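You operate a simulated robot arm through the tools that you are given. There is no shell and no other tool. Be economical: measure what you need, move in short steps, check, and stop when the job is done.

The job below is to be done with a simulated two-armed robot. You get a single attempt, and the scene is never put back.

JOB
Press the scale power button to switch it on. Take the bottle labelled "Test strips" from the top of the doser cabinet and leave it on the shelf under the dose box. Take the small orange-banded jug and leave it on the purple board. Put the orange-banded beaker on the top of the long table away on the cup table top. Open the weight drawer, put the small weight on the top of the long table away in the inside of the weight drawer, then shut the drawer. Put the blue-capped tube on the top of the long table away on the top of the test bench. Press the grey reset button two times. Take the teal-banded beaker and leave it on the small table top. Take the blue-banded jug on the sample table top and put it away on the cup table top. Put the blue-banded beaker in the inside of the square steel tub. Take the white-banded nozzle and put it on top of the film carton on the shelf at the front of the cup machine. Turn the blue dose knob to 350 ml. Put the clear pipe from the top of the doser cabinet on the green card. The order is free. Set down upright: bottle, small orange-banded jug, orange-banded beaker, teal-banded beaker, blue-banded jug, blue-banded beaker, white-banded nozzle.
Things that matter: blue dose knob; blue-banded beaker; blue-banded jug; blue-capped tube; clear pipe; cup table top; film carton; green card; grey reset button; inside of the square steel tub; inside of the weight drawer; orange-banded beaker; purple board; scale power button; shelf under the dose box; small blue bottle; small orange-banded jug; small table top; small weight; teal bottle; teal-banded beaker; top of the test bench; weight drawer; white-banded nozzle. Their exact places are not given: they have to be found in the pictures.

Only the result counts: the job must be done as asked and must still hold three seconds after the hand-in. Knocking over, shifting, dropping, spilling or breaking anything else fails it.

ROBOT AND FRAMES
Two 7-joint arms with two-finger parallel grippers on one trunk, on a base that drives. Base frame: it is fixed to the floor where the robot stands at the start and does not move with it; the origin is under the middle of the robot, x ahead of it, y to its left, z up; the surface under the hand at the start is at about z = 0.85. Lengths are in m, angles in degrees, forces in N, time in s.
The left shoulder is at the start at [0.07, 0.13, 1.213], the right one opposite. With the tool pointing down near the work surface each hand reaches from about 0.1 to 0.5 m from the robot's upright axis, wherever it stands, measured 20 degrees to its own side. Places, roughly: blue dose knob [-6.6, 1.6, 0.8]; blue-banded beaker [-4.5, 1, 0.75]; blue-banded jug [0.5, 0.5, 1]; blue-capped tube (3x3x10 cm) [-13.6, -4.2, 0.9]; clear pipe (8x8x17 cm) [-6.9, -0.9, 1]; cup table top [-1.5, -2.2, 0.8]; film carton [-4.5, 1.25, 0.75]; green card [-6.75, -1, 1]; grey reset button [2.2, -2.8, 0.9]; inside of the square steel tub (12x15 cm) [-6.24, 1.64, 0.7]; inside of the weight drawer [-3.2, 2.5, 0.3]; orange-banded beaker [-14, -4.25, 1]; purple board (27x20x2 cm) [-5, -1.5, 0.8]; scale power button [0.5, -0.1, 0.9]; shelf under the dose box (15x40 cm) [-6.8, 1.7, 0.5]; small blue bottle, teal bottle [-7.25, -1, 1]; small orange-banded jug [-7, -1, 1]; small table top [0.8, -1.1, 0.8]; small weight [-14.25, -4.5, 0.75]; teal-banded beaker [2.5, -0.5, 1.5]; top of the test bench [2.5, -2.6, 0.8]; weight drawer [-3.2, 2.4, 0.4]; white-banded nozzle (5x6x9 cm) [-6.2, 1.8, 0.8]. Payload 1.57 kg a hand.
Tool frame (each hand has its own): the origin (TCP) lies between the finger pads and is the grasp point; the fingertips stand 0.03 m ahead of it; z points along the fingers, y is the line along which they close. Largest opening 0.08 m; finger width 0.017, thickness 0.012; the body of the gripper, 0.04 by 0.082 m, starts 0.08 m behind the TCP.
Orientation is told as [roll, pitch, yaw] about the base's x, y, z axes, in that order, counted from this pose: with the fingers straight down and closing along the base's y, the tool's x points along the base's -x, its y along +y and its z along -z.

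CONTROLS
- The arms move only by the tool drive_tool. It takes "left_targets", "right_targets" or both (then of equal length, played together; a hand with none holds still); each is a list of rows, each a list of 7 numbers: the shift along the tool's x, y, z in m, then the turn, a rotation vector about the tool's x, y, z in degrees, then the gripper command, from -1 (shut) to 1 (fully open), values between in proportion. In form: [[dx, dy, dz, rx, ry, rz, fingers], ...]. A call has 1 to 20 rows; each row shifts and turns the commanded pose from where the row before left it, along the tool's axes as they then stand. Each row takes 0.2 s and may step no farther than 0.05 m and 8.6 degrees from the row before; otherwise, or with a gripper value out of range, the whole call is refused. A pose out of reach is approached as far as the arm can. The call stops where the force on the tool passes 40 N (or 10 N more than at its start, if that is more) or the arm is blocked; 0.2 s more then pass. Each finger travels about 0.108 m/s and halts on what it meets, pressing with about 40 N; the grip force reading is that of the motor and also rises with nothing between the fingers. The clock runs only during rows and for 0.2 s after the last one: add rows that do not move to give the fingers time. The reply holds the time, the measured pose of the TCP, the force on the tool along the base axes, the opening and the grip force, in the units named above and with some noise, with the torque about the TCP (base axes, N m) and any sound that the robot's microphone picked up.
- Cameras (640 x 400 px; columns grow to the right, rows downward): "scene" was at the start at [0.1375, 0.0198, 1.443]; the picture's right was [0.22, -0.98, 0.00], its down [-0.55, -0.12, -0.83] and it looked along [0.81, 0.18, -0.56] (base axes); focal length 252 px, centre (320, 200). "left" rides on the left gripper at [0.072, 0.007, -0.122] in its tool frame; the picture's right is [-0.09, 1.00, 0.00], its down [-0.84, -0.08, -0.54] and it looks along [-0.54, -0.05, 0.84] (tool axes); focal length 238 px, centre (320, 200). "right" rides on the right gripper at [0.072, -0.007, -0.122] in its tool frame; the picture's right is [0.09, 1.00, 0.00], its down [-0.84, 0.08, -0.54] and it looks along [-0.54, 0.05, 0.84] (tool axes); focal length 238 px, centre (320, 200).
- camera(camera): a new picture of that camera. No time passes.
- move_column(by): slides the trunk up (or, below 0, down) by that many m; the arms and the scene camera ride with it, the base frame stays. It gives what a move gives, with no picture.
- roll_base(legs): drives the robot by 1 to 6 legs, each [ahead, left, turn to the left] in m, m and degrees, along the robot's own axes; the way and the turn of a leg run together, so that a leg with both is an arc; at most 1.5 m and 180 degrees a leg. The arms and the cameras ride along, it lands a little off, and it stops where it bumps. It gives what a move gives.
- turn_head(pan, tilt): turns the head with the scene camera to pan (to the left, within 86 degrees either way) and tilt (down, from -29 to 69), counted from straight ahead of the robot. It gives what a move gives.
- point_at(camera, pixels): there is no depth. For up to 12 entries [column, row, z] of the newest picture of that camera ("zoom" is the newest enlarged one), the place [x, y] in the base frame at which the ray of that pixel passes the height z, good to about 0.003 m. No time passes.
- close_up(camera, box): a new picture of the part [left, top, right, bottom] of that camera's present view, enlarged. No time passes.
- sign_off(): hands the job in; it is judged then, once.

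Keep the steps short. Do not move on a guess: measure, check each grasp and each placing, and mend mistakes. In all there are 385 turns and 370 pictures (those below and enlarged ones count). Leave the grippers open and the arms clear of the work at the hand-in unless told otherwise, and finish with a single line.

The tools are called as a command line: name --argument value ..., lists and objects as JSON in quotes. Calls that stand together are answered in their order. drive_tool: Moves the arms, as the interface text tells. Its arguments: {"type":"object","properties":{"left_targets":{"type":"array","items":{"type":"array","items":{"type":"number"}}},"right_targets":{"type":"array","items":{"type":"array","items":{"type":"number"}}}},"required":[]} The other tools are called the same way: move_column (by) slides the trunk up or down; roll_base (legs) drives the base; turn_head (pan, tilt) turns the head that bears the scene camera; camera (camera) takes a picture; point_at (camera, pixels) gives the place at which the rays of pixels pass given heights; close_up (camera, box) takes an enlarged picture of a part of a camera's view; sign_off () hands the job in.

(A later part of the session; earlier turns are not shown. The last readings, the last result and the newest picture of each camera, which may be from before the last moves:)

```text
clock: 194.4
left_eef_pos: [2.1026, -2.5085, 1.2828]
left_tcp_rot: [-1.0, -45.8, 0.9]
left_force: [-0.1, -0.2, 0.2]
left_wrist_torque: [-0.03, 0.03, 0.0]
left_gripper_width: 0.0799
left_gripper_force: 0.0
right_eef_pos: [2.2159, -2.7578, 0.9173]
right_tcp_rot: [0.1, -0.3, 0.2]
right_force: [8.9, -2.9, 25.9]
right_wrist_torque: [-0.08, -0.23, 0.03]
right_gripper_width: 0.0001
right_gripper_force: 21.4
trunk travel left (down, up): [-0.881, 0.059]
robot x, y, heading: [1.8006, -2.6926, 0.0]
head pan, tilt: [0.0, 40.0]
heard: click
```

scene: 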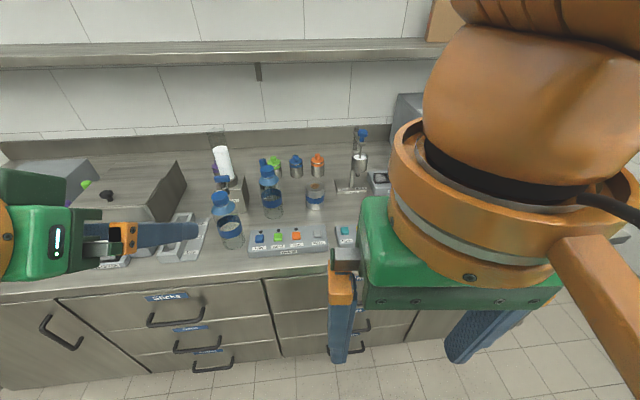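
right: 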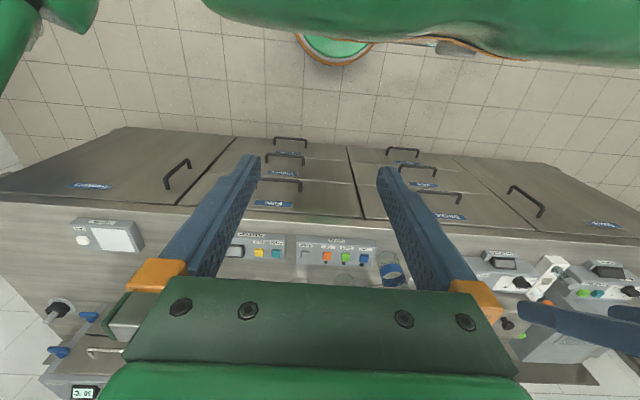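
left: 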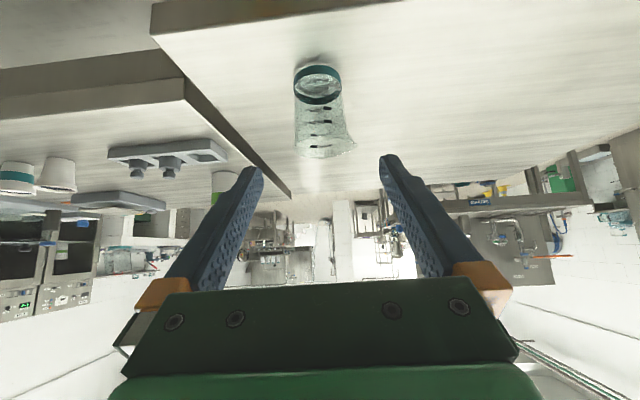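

Reset pressed twice. Raise the right hand and drive back out of the aisle to the west.

drive_tool --right_targets '[[0, 0, -0.045, 0, 0, 0, -1], [0, 0, -0.045, 0, 0, 0, -1], [0.02, 0, -0.045, 0, 0, 0, -1], [0.03, 0, -0.035, 0, 0, 0, -1], [0.04, 0, -0.03, 0, 0, 0, -1], [0.04, 0, -0.03, 0, 0, 0, 0], [0.04, 0, -0.02, 0, 0, 0, 1], [0.03, 0, 0, 0, 0, 0, 1]]'

roll_base --legs '[[-0.5, 0, 0], [0, 0.75, 0], [-1.37, 0, 0]]'

```text
clock: 196.2
left_eef_pos: [2.1029, -2.5098, 1.2816]
left_tcp_rot: [-1.1, -45.6, 0.9]
left_force: [-0.7, -0.3, -0.4]
left_wrist_torque: [-0.01, 0.0, 0.0]
left_gripper_width: 0.08
left_gripper_force: 0.1
right_eef_pos: [2.0139, -2.7608, 1.167]
right_tcp_rot: [0.0, 0.0, 0.2]
right_force: [-0.3, 0.4, -0.5]
right_wrist_torque: [0.03, -0.05, -0.03]
right_gripper_width: 0.0801
right_gripper_force: 0.2
trunk travel left (down, up): [-0.881, 0.059]
robot x, y, heading: [1.8027, -2.6931, 0.1]
head pan, tilt: [0.0, 40.0]
```

```text
clock: 209.1
left_eef_pos: [0.2685, -1.7609, 1.28]
left_tcp_rot: [-1.0, -45.5, 0.0]
left_force: [0.0, -0.3, 0.3]
left_wrist_torque: [-0.02, 0.0, 0.0]
left_gripper_width: 0.0802
left_gripper_force: 0.1
right_eef_pos: [0.1743, -2.0133, 1.1663]
right_tcp_rot: [-0.1, 0.1, -0.6]
right_force: [0.1, 0.0, -0.3]
right_wrist_torque: [0.02, 0.01, 0.03]
right_gripper_width: 0.0803
right_gripper_force: 0.1
trunk travel left (down, up): [-0.881, 0.059]
robot x, y, heading: [-0.0406, -1.9416, -0.6]
head pan, tilt: [0.0, 40.0]
```

roll_base --legs '[[-0.03, 1.15, 0.6], [-0.5, 0.1, 0], [0, 0, 90], [0, 0, 90]]'

turn_head --pan 0 --tilt 15

camera --camera "scene"

turn_head --pan -50 --tilt 15

camera --camera "scene"

```text
clock: 225.3
left_eef_pos: [-0.8642, -0.8625, 1.2803]
left_tcp_rot: [-0.9, -45.7, -179.1]
left_force: [0.1, 0.4, 0.6]
left_wrist_torque: [-0.03, 0.0, 0.01]
left_gripper_width: 0.08
left_gripper_force: 0.0
right_eef_pos: [-0.7747, -0.6106, 1.1659]
right_tcp_rot: [0.0, 0.1, -179.7]
right_force: [-0.2, -0.4, -0.5]
right_wrist_torque: [0.01, 0.02, -0.01]
right_gripper_width: 0.0801
right_gripper_force: 0.1
trunk travel left (down, up): [-0.881, 0.059]
robot x, y, heading: [-0.5587, -0.6792, -179.8]
head pan, tilt: [0.0, 40.0]
```

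```text
clock: 226.2
left_eef_pos: [-0.8643, -0.8623, 1.2797]
left_tcp_rot: [-1.0, -45.6, -179.1]
left_force: [-0.4, 0.5, -0.4]
left_wrist_torque: [0.02, 0.0, 0.02]
left_gripper_width: 0.0801
left_gripper_force: 0.1
right_eef_pos: [-0.7747, -0.6106, 1.1657]
right_tcp_rot: [0.0, 0.1, -179.7]
right_force: [0.9, 0.2, -0.3]
right_wrist_torque: [0.01, -0.02, -0.04]
right_gripper_width: 0.0801
right_gripper_force: 0.1
trunk travel left (down, up): [-0.881, 0.059]
robot x, y, heading: [-0.5582, -0.6786, -179.9]
head pan, tilt: [0.0, 15.0]
```

```text
284 pictures are left
```

scene: 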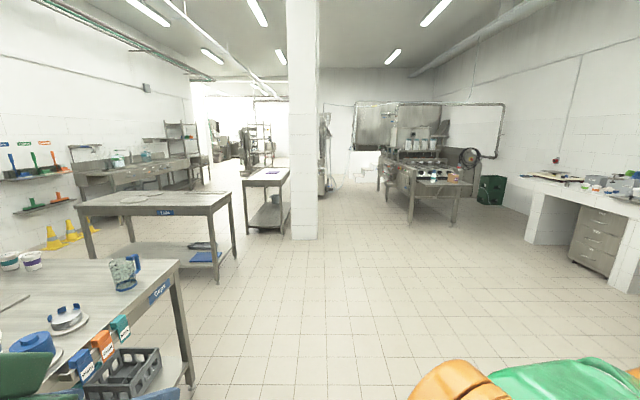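

```text
clock: 227.3
left_eef_pos: [-0.8626, -0.8638, 1.2815]
left_tcp_rot: [-1.0, -45.5, -179.2]
left_force: [-0.1, -0.4, -0.6]
left_wrist_torque: [-0.01, 0.02, -0.02]
left_gripper_width: 0.0801
left_gripper_force: 0.0
right_eef_pos: [-0.7746, -0.6109, 1.1666]
right_tcp_rot: [0.0, 0.1, -179.7]
right_force: [-0.9, 0.2, -0.5]
right_wrist_torque: [0.03, 0.02, -0.02]
right_gripper_width: 0.08
right_gripper_force: 0.1
trunk travel left (down, up): [-0.881, 0.059]
robot x, y, heading: [-0.5602, -0.6763, -179.6]
head pan, tilt: [-50.0, 15.0]
```

```text
283 pictures are left
```

scene: 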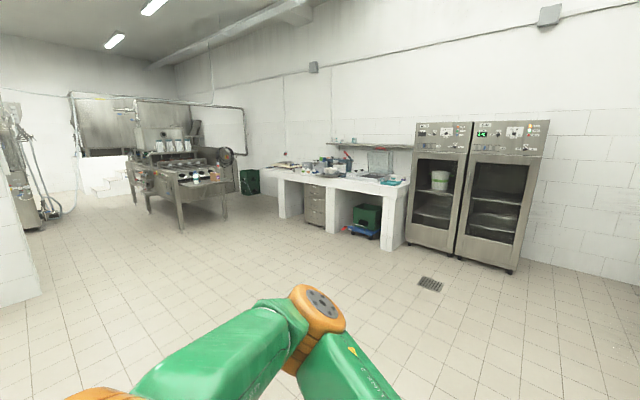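

turn_head --pan -20 --tilt 12

close_up --camera "scene" --box '[220, 90, 420, 240]'

close_up --camera "scene" --box '[60, 90, 260, 240]'

```text
clock: 228.3
left_eef_pos: [-0.8622, -0.8632, 1.2803]
left_tcp_rot: [-1.0, -45.6, -179.0]
left_force: [0.1, 0.1, 0.2]
left_wrist_torque: [0.04, -0.01, 0.01]
left_gripper_width: 0.0799
left_gripper_force: 0.0
right_eef_pos: [-0.7738, -0.6112, 1.1654]
right_tcp_rot: [-0.1, 0.0, -179.7]
right_force: [0.1, 0.1, 0.0]
right_wrist_torque: [-0.01, -0.02, -0.03]
right_gripper_width: 0.08
right_gripper_force: 0.0
trunk travel left (down, up): [-0.881, 0.059]
robot x, y, heading: [-0.56, -0.6756, -179.8]
head pan, tilt: [-20.0, 12.0]
```

```text
2.67 times, centred on (320, 165) of scene
```

zoom: 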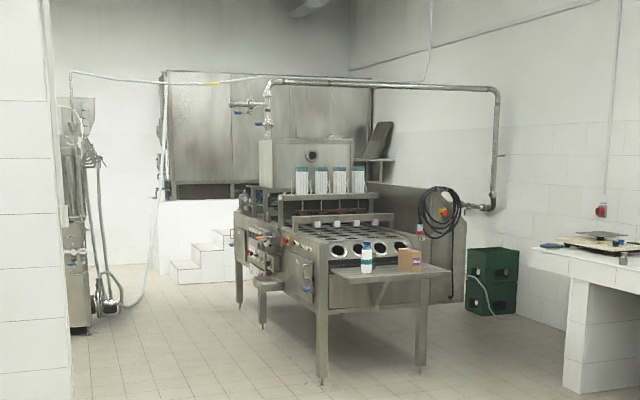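

```text
2.67 times, centred on (160, 165) of scene
```

zoom: 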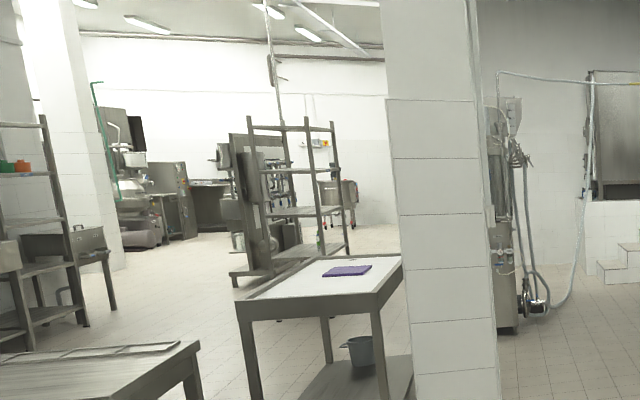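

The shelf at the cup machine's front carries a bottle-like thing and a carton. Drive toward it.

roll_base --legs '[[1.05, -0.58, 0], [1.05, -0.58, 0], [0.9, -0.58, 0]]'

turn_head --pan 0 --tilt 40

camera --camera "scene"

```text
clock: 245.0
left_eef_pos: [-3.8648, 0.8094, 1.282]
left_tcp_rot: [-1.0, -45.7, -177.6]
left_force: [-0.3, -0.3, -0.5]
left_wrist_torque: [0.01, 0.02, -0.02]
left_gripper_width: 0.0801
left_gripper_force: 0.0
right_eef_pos: [-3.7811, 1.0638, 1.1665]
right_tcp_rot: [0.0, 0.0, -178.5]
right_force: [0.9, 0.4, 0.8]
right_wrist_torque: [0.02, -0.01, 0.0]
right_gripper_width: 0.0802
right_gripper_force: 0.1
trunk travel left (down, up): [-0.881, 0.059]
robot x, y, heading: [-3.5672, 1.0008, -178.4]
head pan, tilt: [-20.0, 12.0]
```

```text
clock: 246.0
left_eef_pos: [-3.866, 0.8098, 1.281]
left_tcp_rot: [-1.0, -45.7, -177.9]
left_force: [0.5, -0.6, 0.8]
left_wrist_torque: [0.03, -0.01, -0.02]
left_gripper_width: 0.08
left_gripper_force: 0.1
right_eef_pos: [-3.7828, 1.0662, 1.1662]
right_tcp_rot: [0.0, 0.2, -178.4]
right_force: [-0.5, 0.3, 0.8]
right_wrist_torque: [-0.03, 0.03, 0.04]
right_gripper_width: 0.0801
right_gripper_force: 0.0
trunk travel left (down, up): [-0.881, 0.059]
robot x, y, heading: [-3.5655, 1.0037, -178.4]
head pan, tilt: [0.0, 40.0]
```

```text
280 pictures are left
```

scene: 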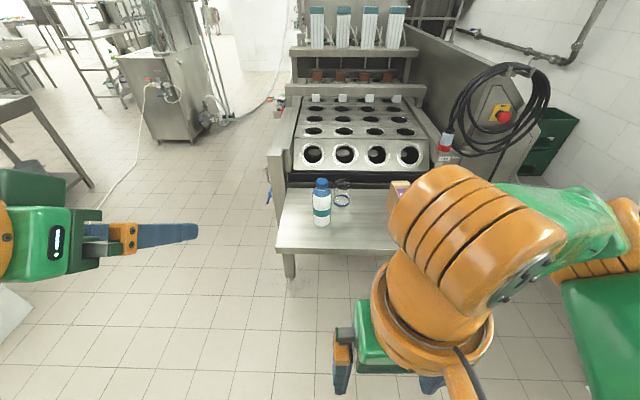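

close_up --camera "scene" --box '[270, 140, 450, 270]'

camera --camera "right"

camera --camera "left"

```text
3.08 times, centred on (360, 205) of scene
```

zoom: 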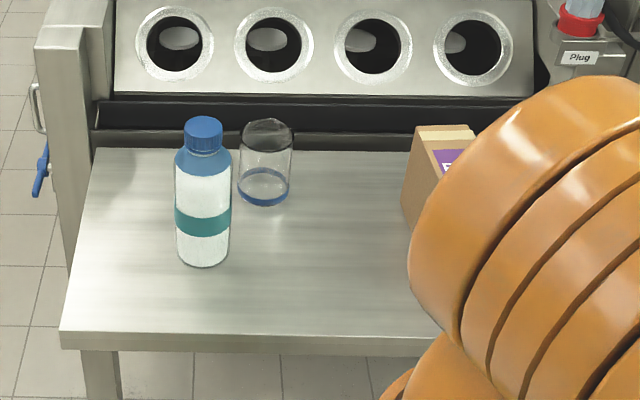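

```text
278 pictures are left
```

right: 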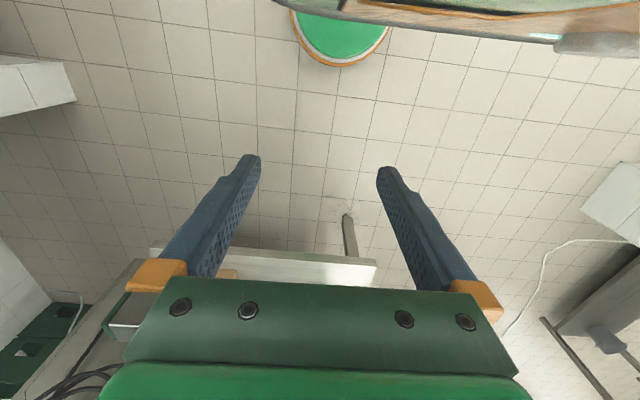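

```text
277 pictures are left
```

left: 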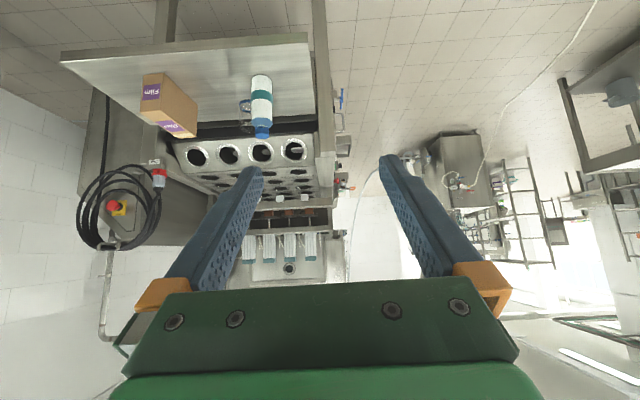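

point_at --camera "scene" --pixels '[[275.6, 247, 0.7], [275.6, 247, 0.75], [275.6, 247, 0.8], [341.5, 202, 0.75], [322, 221, 0.75], [384, 247, 0.75]]'

point_at --camera "left" --pixels '[[308, 34, 0.7], [308, 34, 0.75], [308, 34, 0.8]]'

```text
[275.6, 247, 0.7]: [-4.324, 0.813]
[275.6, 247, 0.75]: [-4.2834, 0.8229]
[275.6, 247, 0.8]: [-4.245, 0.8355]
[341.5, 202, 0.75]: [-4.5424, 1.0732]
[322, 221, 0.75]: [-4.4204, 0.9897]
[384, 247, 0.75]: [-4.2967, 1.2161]
```

```text
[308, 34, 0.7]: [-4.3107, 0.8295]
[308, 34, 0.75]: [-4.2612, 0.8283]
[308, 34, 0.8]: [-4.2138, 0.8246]
```

Beaker ≈(-4.54,1.07) on a shelf at z≈0.76; bottle in front at (-4.42,0.99). Drive closer, then look again.

roll_base --legs '[[0, 0, -1.6], [0.5, 0.02, 0]]'

move_column --by -0.08

camera --camera "right"

turn_head --pan -5 --tilt 55

camera --camera "scene"

```text
clock: 249.3
left_eef_pos: [-4.3665, 0.7942, 1.2817]
left_tcp_rot: [-1.0, -45.7, -178.8]
left_force: [0.3, -0.2, 1.0]
left_wrist_torque: [-0.02, 0.01, -0.02]
left_gripper_width: 0.0798
left_gripper_force: 0.0
right_eef_pos: [-4.2785, 1.047, 1.1662]
right_tcp_rot: [0.0, -0.1, -179.4]
right_force: [-1.1, 0.2, -0.8]
right_wrist_torque: [0.01, 0.02, 0.0]
right_gripper_width: 0.08
right_gripper_force: 0.1
trunk travel left (down, up): [-0.881, 0.059]
robot x, y, heading: [-4.069, 0.9833, -179.6]
head pan, tilt: [0.0, 40.0]
```

```text
clock: 250.4
left_eef_pos: [-4.3672, 0.7921, 1.2014]
left_tcp_rot: [-1.1, -45.5, -178.7]
left_force: [-0.9, 0.5, 0.1]
left_wrist_torque: [0.01, 0.01, 0.02]
left_gripper_width: 0.08
left_gripper_force: 0.0
right_eef_pos: [-4.282, 1.0477, 1.0861]
right_tcp_rot: [0.0, 0.1, -179.4]
right_force: [0.4, 0.3, 0.4]
right_wrist_torque: [0.02, -0.03, 0.02]
right_gripper_width: 0.0799
right_gripper_force: 0.0
trunk travel left (down, up): [-0.801, 0.139]
robot x, y, heading: [-4.064, 0.9803, -179.6]
head pan, tilt: [0.0, 40.0]
```

```text
276 pictures are left
```

right: 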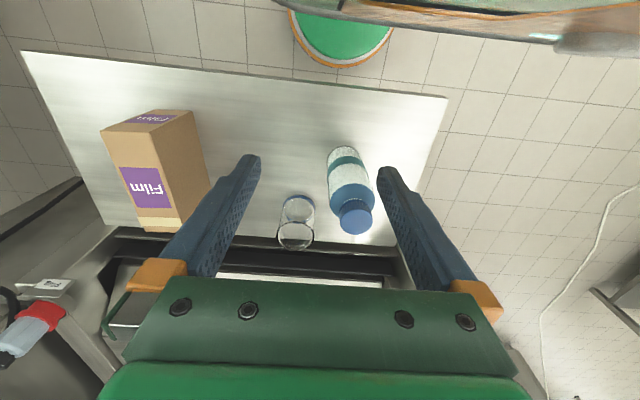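

```text
clock: 251.2
left_eef_pos: [-4.3693, 0.7931, 1.2012]
left_tcp_rot: [-1.0, -45.7, -178.6]
left_force: [0.2, -0.3, 0.0]
left_wrist_torque: [0.02, -0.02, -0.01]
left_gripper_width: 0.0799
left_gripper_force: 0.1
right_eef_pos: [-4.2807, 1.0451, 1.0861]
right_tcp_rot: [0.0, 0.1, -179.5]
right_force: [0.6, -0.1, 0.2]
right_wrist_torque: [0.02, 0.0, 0.02]
right_gripper_width: 0.0801
right_gripper_force: 0.1
trunk travel left (down, up): [-0.801, 0.139]
robot x, y, heading: [-4.0635, 0.9843, -179.8]
head pan, tilt: [-5.0, 55.0]
```

```text
275 pictures are left
```

scene: 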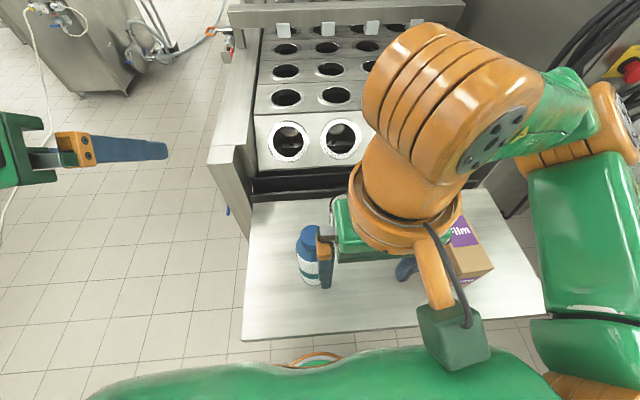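

close_up --camera "right" --box '[250, 130, 400, 260]'

point_at --camera "right" --pixels '[[300, 206, 0.76], [294, 235, 0.85], [294, 235, 0.84], [343, 155, 0.76], [355, 218, 0.95], [240, 76, 0.76], [445, 99, 0.76]]'

```text
3.08 times, centred on (325, 195) of right
```

zoom: 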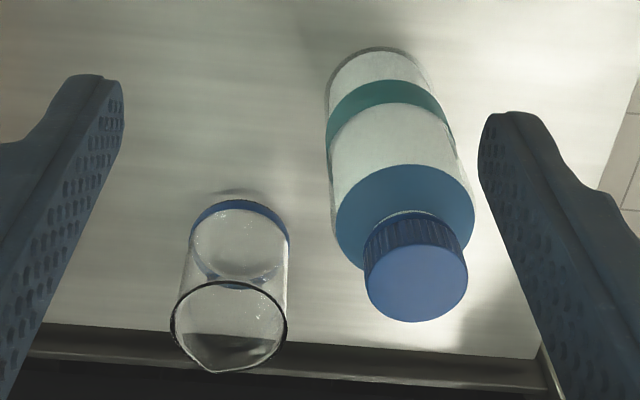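

```text
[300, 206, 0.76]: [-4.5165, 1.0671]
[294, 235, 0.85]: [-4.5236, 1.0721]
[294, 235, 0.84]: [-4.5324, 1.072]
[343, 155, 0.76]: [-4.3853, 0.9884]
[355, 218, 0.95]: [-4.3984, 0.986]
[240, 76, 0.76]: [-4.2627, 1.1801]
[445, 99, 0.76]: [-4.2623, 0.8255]
```

Beaker centre ≈ (-4.527,1.070), z 0.76–0.855. Move the right hand over it at a safe height.

drive_tool --right_targets '[[-0.035, -0.012, 0, 0, 0, 0, 1], [-0.035, -0.012, 0, 0, 0, 0, 1], [-0.035, 0, 0.01, 0, 0, 0, 1], [-0.035, 0, 0.01, 0, 0, 0, 1], [-0.035, 0, 0.01, 0, 0, 0, 1], [-0.035, 0, 0.01, 0, 0, 0, 1], [-0.036, 0, 0, 0, 0, 0, 1], [0, 0, 0, 0, 0, 0, 1]]'

camera --camera "right"

```text
clock: 253.0
left_eef_pos: [-4.3675, 0.7932, 1.1999]
left_tcp_rot: [-1.0, -45.6, -178.9]
left_force: [0.0, 0.0, -0.8]
left_wrist_torque: [-0.01, 0.0, -0.03]
left_gripper_width: 0.08
left_gripper_force: 0.1
right_eef_pos: [-4.5241, 1.067, 1.0455]
right_tcp_rot: [0.1, 0.0, -179.3]
right_force: [0.6, 0.4, 0.4]
right_wrist_torque: [0.0, -0.02, 0.0]
right_gripper_width: 0.0798
right_gripper_force: 0.0
trunk travel left (down, up): [-0.801, 0.139]
robot x, y, heading: [-4.0662, 0.9837, -179.6]
head pan, tilt: [-5.0, 55.0]
```

```text
273 pictures are left
```

right: 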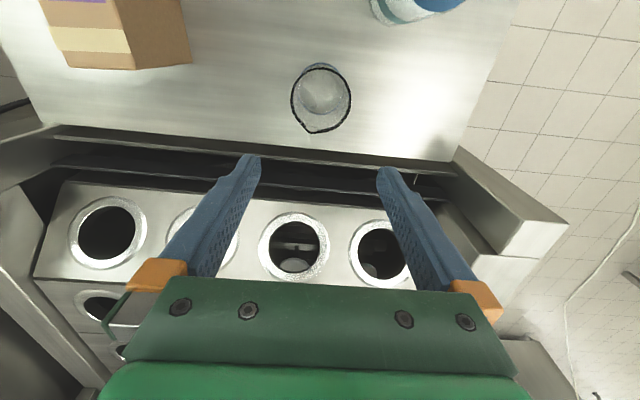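

Column centred. Lower the column 0.17, then check.

move_column --by -0.17

camera --camera "right"

```text
clock: 254.9
left_eef_pos: [-4.3674, 0.7925, 1.0305]
left_tcp_rot: [-1.1, -45.6, -178.7]
left_force: [-0.2, -0.2, 0.3]
left_wrist_torque: [0.0, -0.01, -0.02]
left_gripper_width: 0.0799
left_gripper_force: 0.2
right_eef_pos: [-4.525, 1.0684, 0.876]
right_tcp_rot: [0.0, 0.0, -179.5]
right_force: [0.2, 1.0, -0.3]
right_wrist_torque: [0.0, 0.05, 0.02]
right_gripper_width: 0.0801
right_gripper_force: 0.1
trunk travel left (down, up): [-0.631, 0.309]
robot x, y, heading: [-4.0706, 0.9803, -179.6]
head pan, tilt: [-5.0, 55.0]
```

```text
272 pictures are left
```

right: 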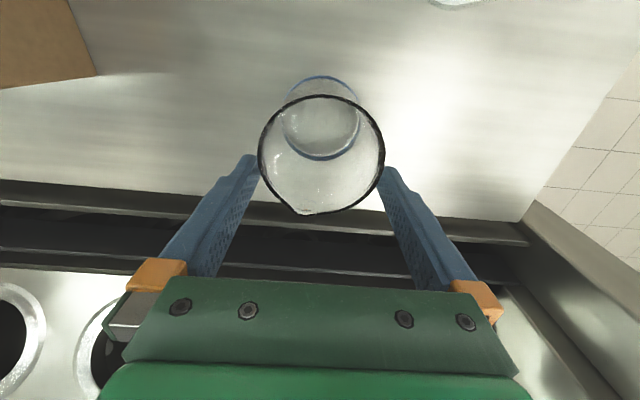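

point_at --camera "right" --pixels '[[258, 152, 0.853], [385, 155, 0.853], [320, 96, 0.853], [320, 213, 0.853], [283, 110, 0.762], [359, 110, 0.762], [320, 76, 0.762], [320, 160, 0.762]]'

```text
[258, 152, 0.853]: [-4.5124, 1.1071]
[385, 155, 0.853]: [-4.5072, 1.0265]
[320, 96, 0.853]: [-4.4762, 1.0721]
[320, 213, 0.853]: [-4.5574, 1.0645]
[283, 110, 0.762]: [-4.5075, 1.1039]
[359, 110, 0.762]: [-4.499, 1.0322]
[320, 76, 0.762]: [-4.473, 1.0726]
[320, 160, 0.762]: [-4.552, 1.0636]
```

The beaker is about 7.2 cm wide, a bit toward the robot (centre ≈(-4.512,1.068)). Shift and descend carefully.

drive_tool --right_targets '[[0.011, 0, 0, 0, 0, 0, 1], [0, 0, 0.015, 0, 0, 0, 1], [0, 0, 0.015, 0, 0, 0, 1], [0, 0, 0.015, 0, 0, 0, 1], [0, 0, 0, 0, 0, 0, 1]]'

camera --camera "right"

```text
clock: 256.1
left_eef_pos: [-4.3678, 0.7923, 1.0311]
left_tcp_rot: [-1.0, -45.7, -178.8]
left_force: [-0.1, -0.4, 0.3]
left_wrist_torque: [-0.03, 0.0, 0.01]
left_gripper_width: 0.0801
left_gripper_force: 0.0
right_eef_pos: [-4.5143, 1.0672, 0.8306]
right_tcp_rot: [0.0, 0.1, -179.4]
right_force: [-0.7, -0.4, -0.2]
right_wrist_torque: [-0.02, 0.01, 0.0]
right_gripper_width: 0.0802
right_gripper_force: 0.1
trunk travel left (down, up): [-0.631, 0.309]
robot x, y, heading: [-4.0655, 0.983, -179.4]
head pan, tilt: [-5.0, 55.0]
```

```text
271 pictures are left
```

right: 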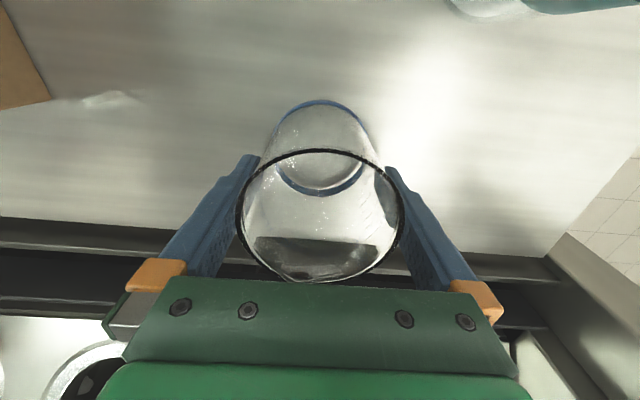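

Straddled with no contact. Close.

drive_tool --right_targets '[[0, 0, 0, 0, 0, 0, 0.3], [0, 0, 0, 0, 0, 0, -1], [0, 0, 0, 0, 0, 0, -1], [0, 0, 0, 0, 0, 0, -1]]'

move_column --by 0.06

camera --camera "right"

```text
clock: 257.1
left_eef_pos: [-4.3685, 0.7925, 1.0315]
left_tcp_rot: [-1.0, -45.5, -178.9]
left_force: [-0.3, -0.2, 0.4]
left_wrist_torque: [0.02, 0.0, -0.03]
left_gripper_width: 0.0798
left_gripper_force: 0.0
right_eef_pos: [-4.5143, 1.0681, 0.8313]
right_tcp_rot: [-0.1, 0.1, -179.4]
right_force: [0.2, 0.0, 0.3]
right_wrist_torque: [-0.03, -0.01, -0.04]
right_gripper_width: 0.0684
right_gripper_force: 40.2
trunk travel left (down, up): [-0.631, 0.309]
robot x, y, heading: [-4.0692, 0.9803, -179.5]
head pan, tilt: [-5.0, 55.0]
```

```text
clock: 258.1
left_eef_pos: [-4.3686, 0.7928, 1.0904]
left_tcp_rot: [-0.9, -45.6, -178.7]
left_force: [0.4, 0.0, 0.1]
left_wrist_torque: [0.05, -0.02, -0.01]
left_gripper_width: 0.0803
left_gripper_force: 0.0
right_eef_pos: [-4.5147, 1.0671, 0.8907]
right_tcp_rot: [0.0, 0.2, -179.4]
right_force: [-0.5, 0.3, -0.8]
right_wrist_torque: [0.01, -0.04, -0.02]
right_gripper_width: 0.068
right_gripper_force: 40.0
trunk travel left (down, up): [-0.691, 0.249]
robot x, y, heading: [-4.0636, 0.9847, -179.7]
head pan, tilt: [-5.0, 55.0]
```

```text
270 pictures are left
```

right: 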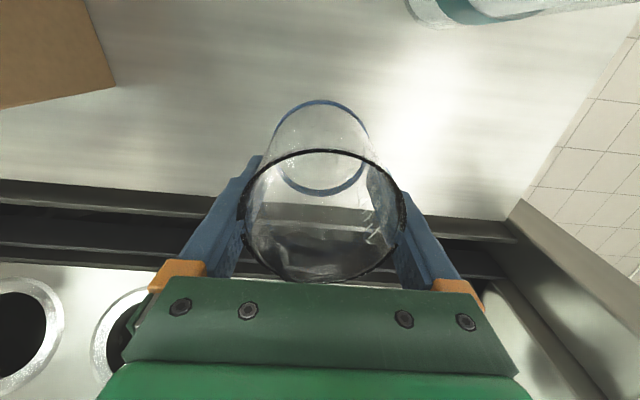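

Held. Raise high, back off, then look at the way to the doser area (-6.2,1.7).

move_column --by 0.22

roll_base --legs '[[-0.45, 0, 0]]'

turn_head --pan 25 --tilt 20

camera --camera "scene"

turn_head --pan 0 --tilt 50

camera --camera "scene"

```text
clock: 260.5
left_eef_pos: [-4.3672, 0.7932, 1.3107]
left_tcp_rot: [-1.0, -45.7, -178.8]
left_force: [-0.5, 0.2, -0.1]
left_wrist_torque: [0.0, -0.01, 0.0]
left_gripper_width: 0.0799
left_gripper_force: 0.1
right_eef_pos: [-4.5145, 1.0678, 1.11]
right_tcp_rot: [0.1, 0.1, -179.4]
right_force: [0.5, 0.8, -1.1]
right_wrist_torque: [-0.01, 0.01, 0.01]
right_gripper_width: 0.0682
right_gripper_force: 40.6
trunk travel left (down, up): [-0.911, 0.029]
robot x, y, heading: [-4.067, 0.9781, -179.7]
head pan, tilt: [-5.0, 55.0]
```

```text
clock: 263.2
left_eef_pos: [-3.9229, 0.7976, 1.3107]
left_tcp_rot: [-1.0, -45.4, -178.7]
left_force: [-0.1, -0.4, 0.0]
left_wrist_torque: [0.03, -0.02, 0.01]
left_gripper_width: 0.08
left_gripper_force: 0.1
right_eef_pos: [-4.071, 1.0721, 1.1098]
right_tcp_rot: [0.0, 0.2, -179.6]
right_force: [0.2, -0.4, -0.4]
right_wrist_torque: [-0.01, -0.02, 0.02]
right_gripper_width: 0.0678
right_gripper_force: 40.1
trunk travel left (down, up): [-0.911, 0.029]
robot x, y, heading: [-3.6193, 0.9847, -179.3]
head pan, tilt: [-5.0, 55.0]
```

```text
clock: 264.2
left_eef_pos: [-3.9216, 0.7976, 1.3108]
left_tcp_rot: [-1.0, -45.6, -178.8]
left_force: [-0.1, 0.3, -0.4]
left_wrist_torque: [-0.01, 0.01, -0.01]
left_gripper_width: 0.08
left_gripper_force: 0.1
right_eef_pos: [-4.0669, 1.0722, 1.1114]
right_tcp_rot: [-0.1, 0.0, -179.4]
right_force: [-0.2, 0.4, -2.0]
right_wrist_torque: [0.01, -0.02, 0.03]
right_gripper_width: 0.0676
right_gripper_force: 40.0
trunk travel left (down, up): [-0.911, 0.029]
robot x, y, heading: [-3.6182, 0.9863, -179.0]
head pan, tilt: [25.0, 20.0]
```

```text
269 pictures are left
```

scene: 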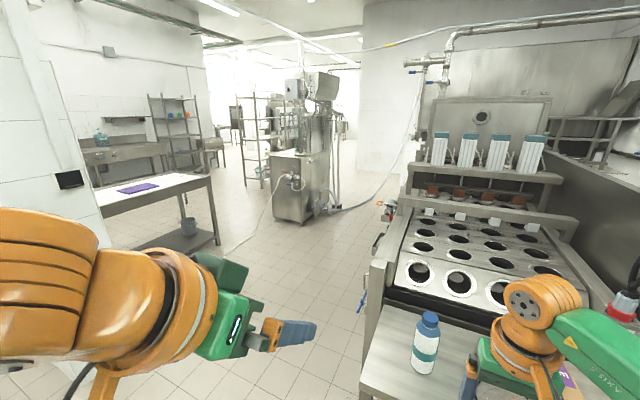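

```text
clock: 265.1
left_eef_pos: [-3.9211, 0.797, 1.3102]
left_tcp_rot: [-1.0, -45.6, -178.8]
left_force: [0.0, 0.2, 0.4]
left_wrist_torque: [0.0, 0.01, -0.01]
left_gripper_width: 0.0798
left_gripper_force: 0.0
right_eef_pos: [-4.0685, 1.0723, 1.1118]
right_tcp_rot: [0.0, 0.1, -179.6]
right_force: [0.0, -0.1, 0.0]
right_wrist_torque: [0.04, 0.03, -0.03]
right_gripper_width: 0.0682
right_gripper_force: 39.9
trunk travel left (down, up): [-0.911, 0.029]
robot x, y, heading: [-3.6185, 0.9842, -179.8]
head pan, tilt: [0.0, 50.0]
```

```text
268 pictures are left
```

scene: 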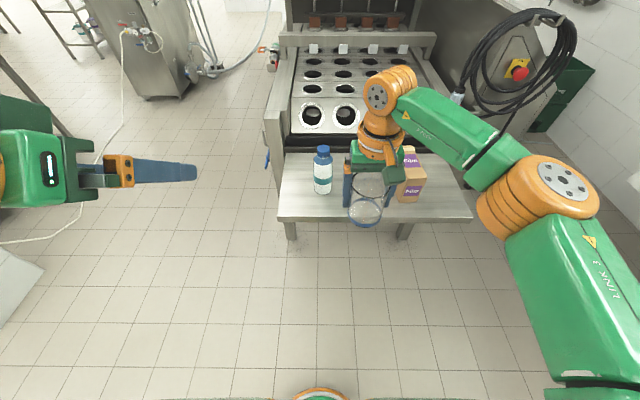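

Drive south then west along the machine's left side and look toward the dose area.

roll_base --legs '[[0, 0.85, 0], [1.5, 0, 0], [0.5, 0, 0]]'

turn_head --pan -50 --tilt 25

camera --camera "scene"

```text
clock: 279.2
left_eef_pos: [-5.9143, 0.0162, 1.3112]
left_tcp_rot: [-1.0, -45.7, 178.3]
left_force: [-0.3, 0.2, -0.4]
left_wrist_torque: [0.01, -0.03, -0.03]
left_gripper_width: 0.08
left_gripper_force: 0.0
right_eef_pos: [-6.0483, 0.2981, 1.1109]
right_tcp_rot: [0.1, 0.0, 177.7]
right_force: [0.0, 0.4, -1.4]
right_wrist_torque: [0.01, 0.02, 0.02]
right_gripper_width: 0.0683
right_gripper_force: 39.7
trunk travel left (down, up): [-0.911, 0.029]
robot x, y, heading: [-5.6065, 0.1906, 177.9]
head pan, tilt: [0.0, 50.0]
```

```text
clock: 280.4
left_eef_pos: [-5.9173, 0.0159, 1.3116]
left_tcp_rot: [-1.0, -45.5, 178.3]
left_force: [-0.3, 0.1, 0.6]
left_wrist_torque: [-0.02, 0.01, 0.0]
left_gripper_width: 0.0802
left_gripper_force: 0.1
right_eef_pos: [-6.0501, 0.2975, 1.1102]
right_tcp_rot: [0.0, 0.0, 177.8]
right_force: [0.8, -0.3, -1.1]
right_wrist_torque: [0.0, 0.03, 0.02]
right_gripper_width: 0.0678
right_gripper_force: 40.2
trunk travel left (down, up): [-0.911, 0.029]
robot x, y, heading: [-5.609, 0.1912, 177.6]
head pan, tilt: [-50.0, 25.0]
```

```text
267 pictures are left
```

scene: 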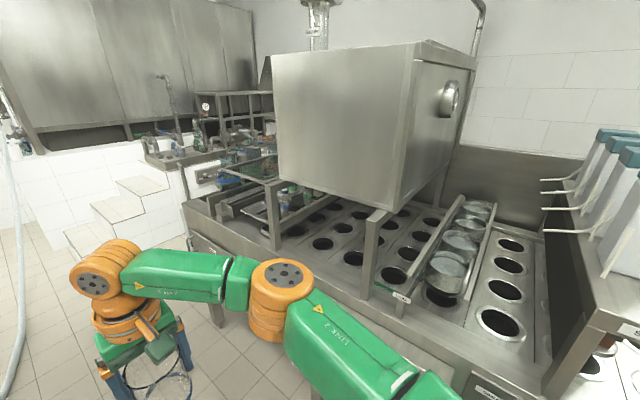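

close_up --camera "scene" --box '[80, 80, 320, 260]'

roll_base --legs '[[0.75, 0.1, 0], [0, 0, -85]]'

turn_head --pan 0 --tilt 30

camera --camera "scene"

```text
2.22 times, centred on (200, 170) of scene
```

zoom: 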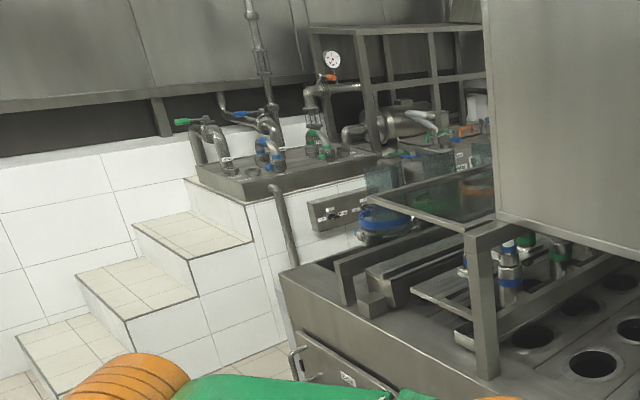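

```text
clock: 288.1
left_eef_pos: [-6.5534, 0.4182, 1.31]
left_tcp_rot: [-1.0, -45.6, 92.7]
left_force: [0.5, 0.3, -0.3]
left_wrist_torque: [-0.01, 0.01, -0.02]
left_gripper_width: 0.0801
left_gripper_force: 0.2
right_eef_pos: [-6.2828, 0.5705, 1.1113]
right_tcp_rot: [-0.1, 0.1, 91.8]
right_force: [-0.1, 0.5, -0.7]
right_wrist_torque: [0.02, 0.01, 0.02]
right_gripper_width: 0.0682
right_gripper_force: 40.1
trunk travel left (down, up): [-0.911, 0.029]
robot x, y, heading: [-6.3591, 0.1188, 91.9]
head pan, tilt: [-50.0, 25.0]
```

```text
clock: 289.3
left_eef_pos: [-6.5529, 0.4186, 1.311]
left_tcp_rot: [-1.0, -45.6, 92.7]
left_force: [-0.5, -0.2, 0.3]
left_wrist_torque: [-0.01, 0.04, -0.01]
left_gripper_width: 0.08
left_gripper_force: 0.1
right_eef_pos: [-6.2825, 0.5705, 1.1101]
right_tcp_rot: [0.0, 0.1, 91.8]
right_force: [-0.1, -0.4, -0.9]
right_wrist_torque: [0.04, -0.01, 0.0]
right_gripper_width: 0.0676
right_gripper_force: 40.5
trunk travel left (down, up): [-0.911, 0.029]
robot x, y, heading: [-6.359, 0.1191, 91.6]
head pan, tilt: [0.0, 30.0]
```

```text
265 pictures are left
```

scene: 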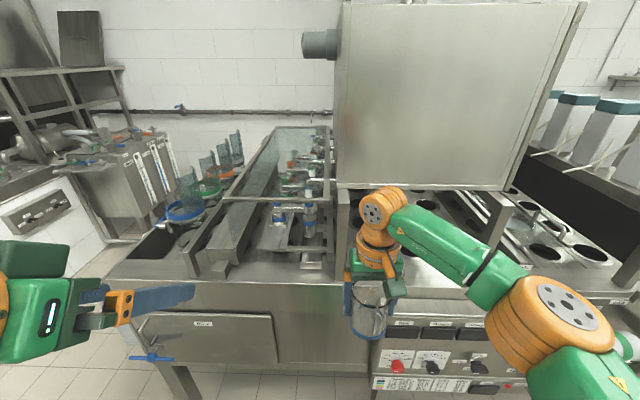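

close_up --camera "scene" --box '[90, 110, 340, 280]'

close_up --camera "scene" --box '[0, 110, 160, 250]'

point_at --camera "scene" --pixels '[[125, 270, 0.8], [300, 280, 0.8], [280, 215, 0.8], [135, 240, 0.5], [190, 205, 0.8]]'

```text
2.35 times, centred on (215, 195) of scene
```

zoom: 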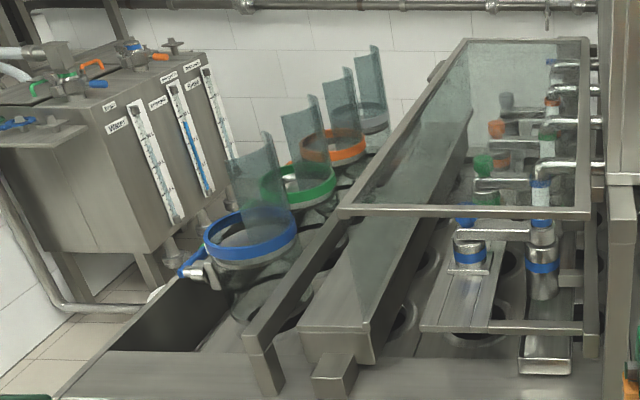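

```text
2.86 times, centred on (80, 180) of scene
```

zoom: 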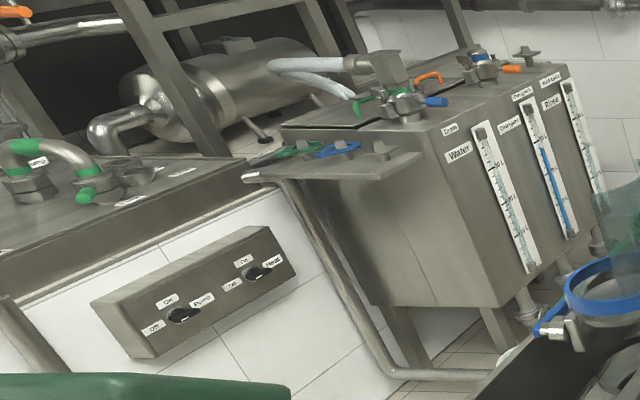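

```text
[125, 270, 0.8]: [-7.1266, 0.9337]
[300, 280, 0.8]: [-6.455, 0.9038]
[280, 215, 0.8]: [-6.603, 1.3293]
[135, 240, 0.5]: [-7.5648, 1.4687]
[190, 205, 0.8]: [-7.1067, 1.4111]
```

The target area around (-6.2..-6.8, 1.6) is partly hidden by the hood. Move closer and look again.

roll_base --legs '[[0.3, 0.15, 0]]'

turn_head --pan 0 --tilt 45

camera --camera "scene"

turn_head --pan -15 --tilt 20

camera --camera "scene"

```text
clock: 290.9
left_eef_pos: [-6.6553, 0.5968, 1.3121]
left_tcp_rot: [-0.9, -45.7, 92.7]
left_force: [0.1, -0.1, 0.2]
left_wrist_torque: [-0.01, 0.0, -0.03]
left_gripper_width: 0.0797
left_gripper_force: 0.0
right_eef_pos: [-6.3818, 0.7443, 1.1106]
right_tcp_rot: [-0.5, 1.4, 91.7]
right_force: [-1.0, -5.4, -0.3]
right_wrist_torque: [0.64, -0.05, -0.07]
right_gripper_width: 0.0679
right_gripper_force: 39.9
trunk travel left (down, up): [-0.911, 0.029]
robot x, y, heading: [-6.4591, 0.3052, 91.7]
head pan, tilt: [0.0, 30.0]
stopped in leg 1: the force on the tool passed its limit at 167 N (the readings are from after the stop); the commanded pose is now the measured one
```

```text
clock: 291.7
left_eef_pos: [-6.6563, 0.5964, 1.3122]
left_tcp_rot: [-1.0, -45.7, 92.8]
left_force: [0.1, 0.1, 0.8]
left_wrist_torque: [-0.01, 0.03, 0.02]
left_gripper_width: 0.0801
left_gripper_force: 0.1
right_eef_pos: [-6.3823, 0.744, 1.1121]
right_tcp_rot: [-0.4, 1.3, 91.6]
right_force: [-0.5, -7.1, 0.7]
right_wrist_torque: [0.68, -0.05, -0.01]
right_gripper_width: 0.0675
right_gripper_force: 39.4
trunk travel left (down, up): [-0.911, 0.029]
robot x, y, heading: [-6.4598, 0.3011, 91.9]
head pan, tilt: [0.0, 45.0]
```

```text
262 pictures are left
```

scene: 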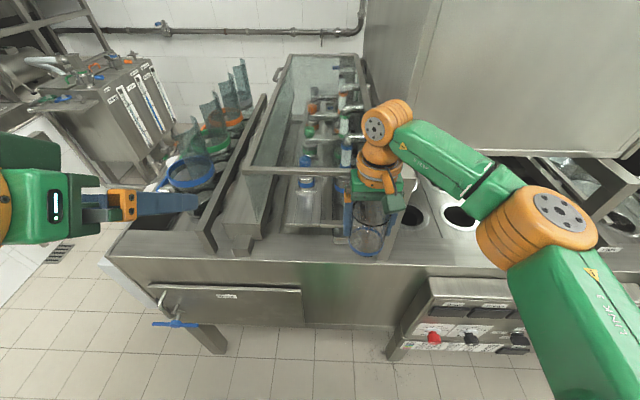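

```text
clock: 292.6
left_eef_pos: [-6.656, 0.5961, 1.3118]
left_tcp_rot: [-1.0, -45.7, 92.8]
left_force: [-0.1, 1.1, 1.5]
left_wrist_torque: [0.05, -0.05, -0.02]
left_gripper_width: 0.0802
left_gripper_force: 0.0
right_eef_pos: [-6.3834, 0.7448, 1.1115]
right_tcp_rot: [-0.5, 1.5, 91.7]
right_force: [-0.8, -6.8, -0.6]
right_wrist_torque: [0.67, -0.06, -0.13]
right_gripper_width: 0.0679
right_gripper_force: 40.7
trunk travel left (down, up): [-0.911, 0.029]
robot x, y, heading: [-6.4554, 0.3046, 91.9]
head pan, tilt: [-15.0, 20.0]
```

```text
261 pictures are left
```

scene: 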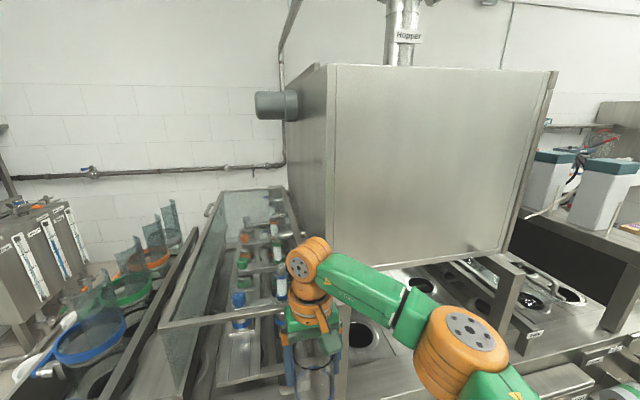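

Something in front was bumped by the right hand; back off at once and inspect.

roll_base --legs '[[-0.15, 0, 0]]'

camera --camera "right"

camera --camera "left"

close_up --camera "scene" --box '[150, 170, 350, 380]'

```text
clock: 293.9
left_eef_pos: [-6.6489, 0.4591, 1.3094]
left_tcp_rot: [-1.0, -45.4, 92.6]
left_force: [0.6, 0.4, 0.2]
left_wrist_torque: [-0.02, -0.01, 0.0]
left_gripper_width: 0.0799
left_gripper_force: 0.1
right_eef_pos: [-6.3757, 0.6064, 1.1088]
right_tcp_rot: [-0.5, 1.7, 91.5]
right_force: [0.3, 0.4, -1.3]
right_wrist_torque: [0.0, -0.02, 0.0]
right_gripper_width: 0.068
right_gripper_force: 40.3
trunk travel left (down, up): [-0.911, 0.029]
robot x, y, heading: [-6.4576, 0.1564, 92.0]
head pan, tilt: [-15.0, 20.0]
```

```text
260 pictures are left
```

right: 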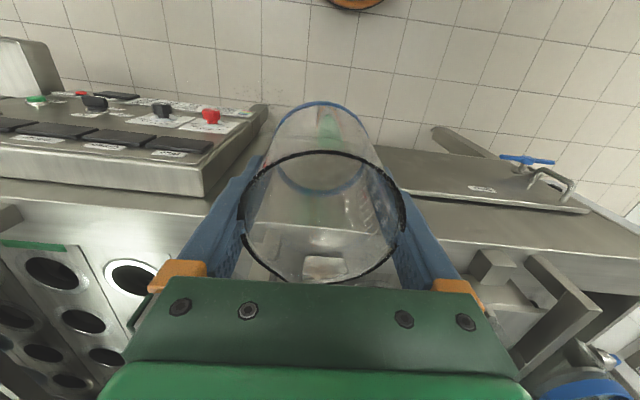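

```text
259 pictures are left
```

left: 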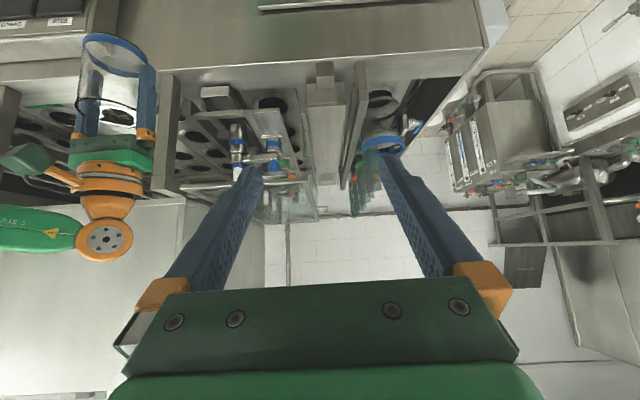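

```text
1.90 times, centred on (250, 275) of scene
```

zoom: 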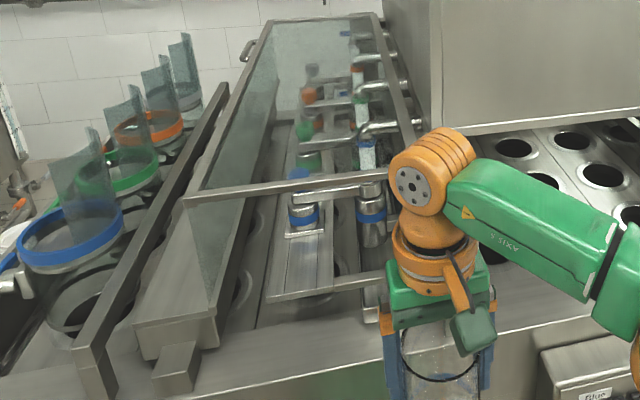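

The items must be on the machine's far side (y≈1.7+). Go back east and around, then look down that aisle.

roll_base --legs '[[-0.1, 0, 0], [0, -1.4, 0], [0, -1.4, 0], [0, 0, 88]]'

roll_base --legs '[[0, -1.45, 0], [0, -0.2, 0]]'

turn_head --pan 0 --tilt 25

camera --camera "scene"

```text
clock: 312.1
left_eef_pos: [-3.9413, -0.0607, 1.3105]
left_tcp_rot: [-0.9, -45.4, 179.5]
left_force: [-0.7, -0.6, 0.3]
left_wrist_torque: [-0.01, 0.02, 0.01]
left_gripper_width: 0.0804
left_gripper_force: 0.0
right_eef_pos: [-4.0732, 0.2198, 1.1108]
right_tcp_rot: [-0.6, 1.6, 178.5]
right_force: [0.0, 0.3, 0.3]
right_wrist_torque: [0.0, -0.02, 0.0]
right_gripper_width: 0.0679
right_gripper_force: 39.7
trunk travel left (down, up): [-0.911, 0.029]
robot x, y, heading: [-3.6356, 0.1175, 178.6]
head pan, tilt: [-15.0, 20.0]
```

```text
clock: 320.5
left_eef_pos: [-3.9059, 1.583, 1.3098]
left_tcp_rot: [-1.3, -45.5, 179.9]
left_force: [0.1, -1.3, 1.0]
left_wrist_torque: [0.03, -0.01, -0.02]
left_gripper_width: 0.08
left_gripper_force: 0.1
right_eef_pos: [-4.039, 1.8652, 1.1106]
right_tcp_rot: [-0.7, 1.6, 178.5]
right_force: [-0.2, 0.3, -0.1]
right_wrist_torque: [0.01, 0.01, 0.02]
right_gripper_width: 0.0679
right_gripper_force: 39.8
trunk travel left (down, up): [-0.911, 0.029]
robot x, y, heading: [-3.5965, 1.7676, 178.5]
head pan, tilt: [-15.0, 20.0]
```

```text
clock: 321.3
left_eef_pos: [-3.9063, 1.5886, 1.3104]
left_tcp_rot: [-1.0, -45.5, 179.6]
left_force: [-0.2, -0.7, -0.2]
left_wrist_torque: [0.0, -0.04, 0.02]
left_gripper_width: 0.08
left_gripper_force: 0.0
right_eef_pos: [-4.0375, 1.8687, 1.1106]
right_tcp_rot: [-0.6, 1.5, 178.6]
right_force: [-0.9, 0.1, -0.8]
right_wrist_torque: [0.01, 0.01, -0.05]
right_gripper_width: 0.0678
right_gripper_force: 39.8
trunk travel left (down, up): [-0.911, 0.029]
robot x, y, heading: [-3.5991, 1.768, 178.9]
head pan, tilt: [0.0, 25.0]
```

```text
257 pictures are left
```

scene: 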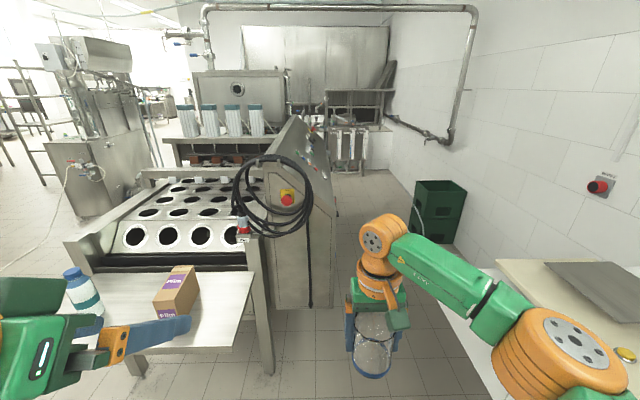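

point_at --camera "scene" --pixels '[[332, 308, 0.3], [332, 308, 0.0], [415, 243, 0.0], [362, 178, 0.0], [395, 170, 0.0], [440, 290, 0.85]]'

close_up --camera "scene" --box '[270, 60, 450, 200]'

```text
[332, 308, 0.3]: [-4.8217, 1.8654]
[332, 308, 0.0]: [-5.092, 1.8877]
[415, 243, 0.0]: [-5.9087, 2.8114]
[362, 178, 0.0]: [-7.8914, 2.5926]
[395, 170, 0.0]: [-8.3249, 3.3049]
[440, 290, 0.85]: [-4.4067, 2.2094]
```

```text
2.86 times, centred on (360, 130) of scene
```

zoom: 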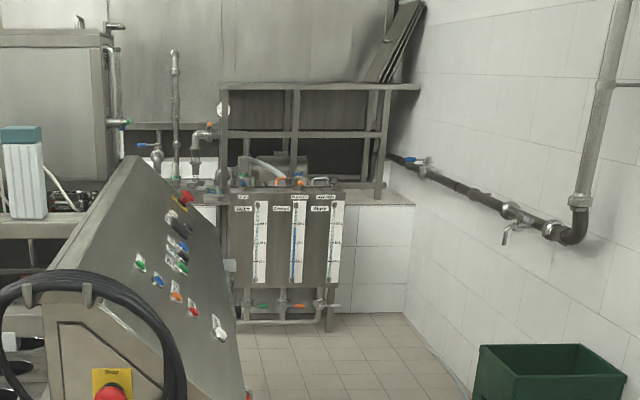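

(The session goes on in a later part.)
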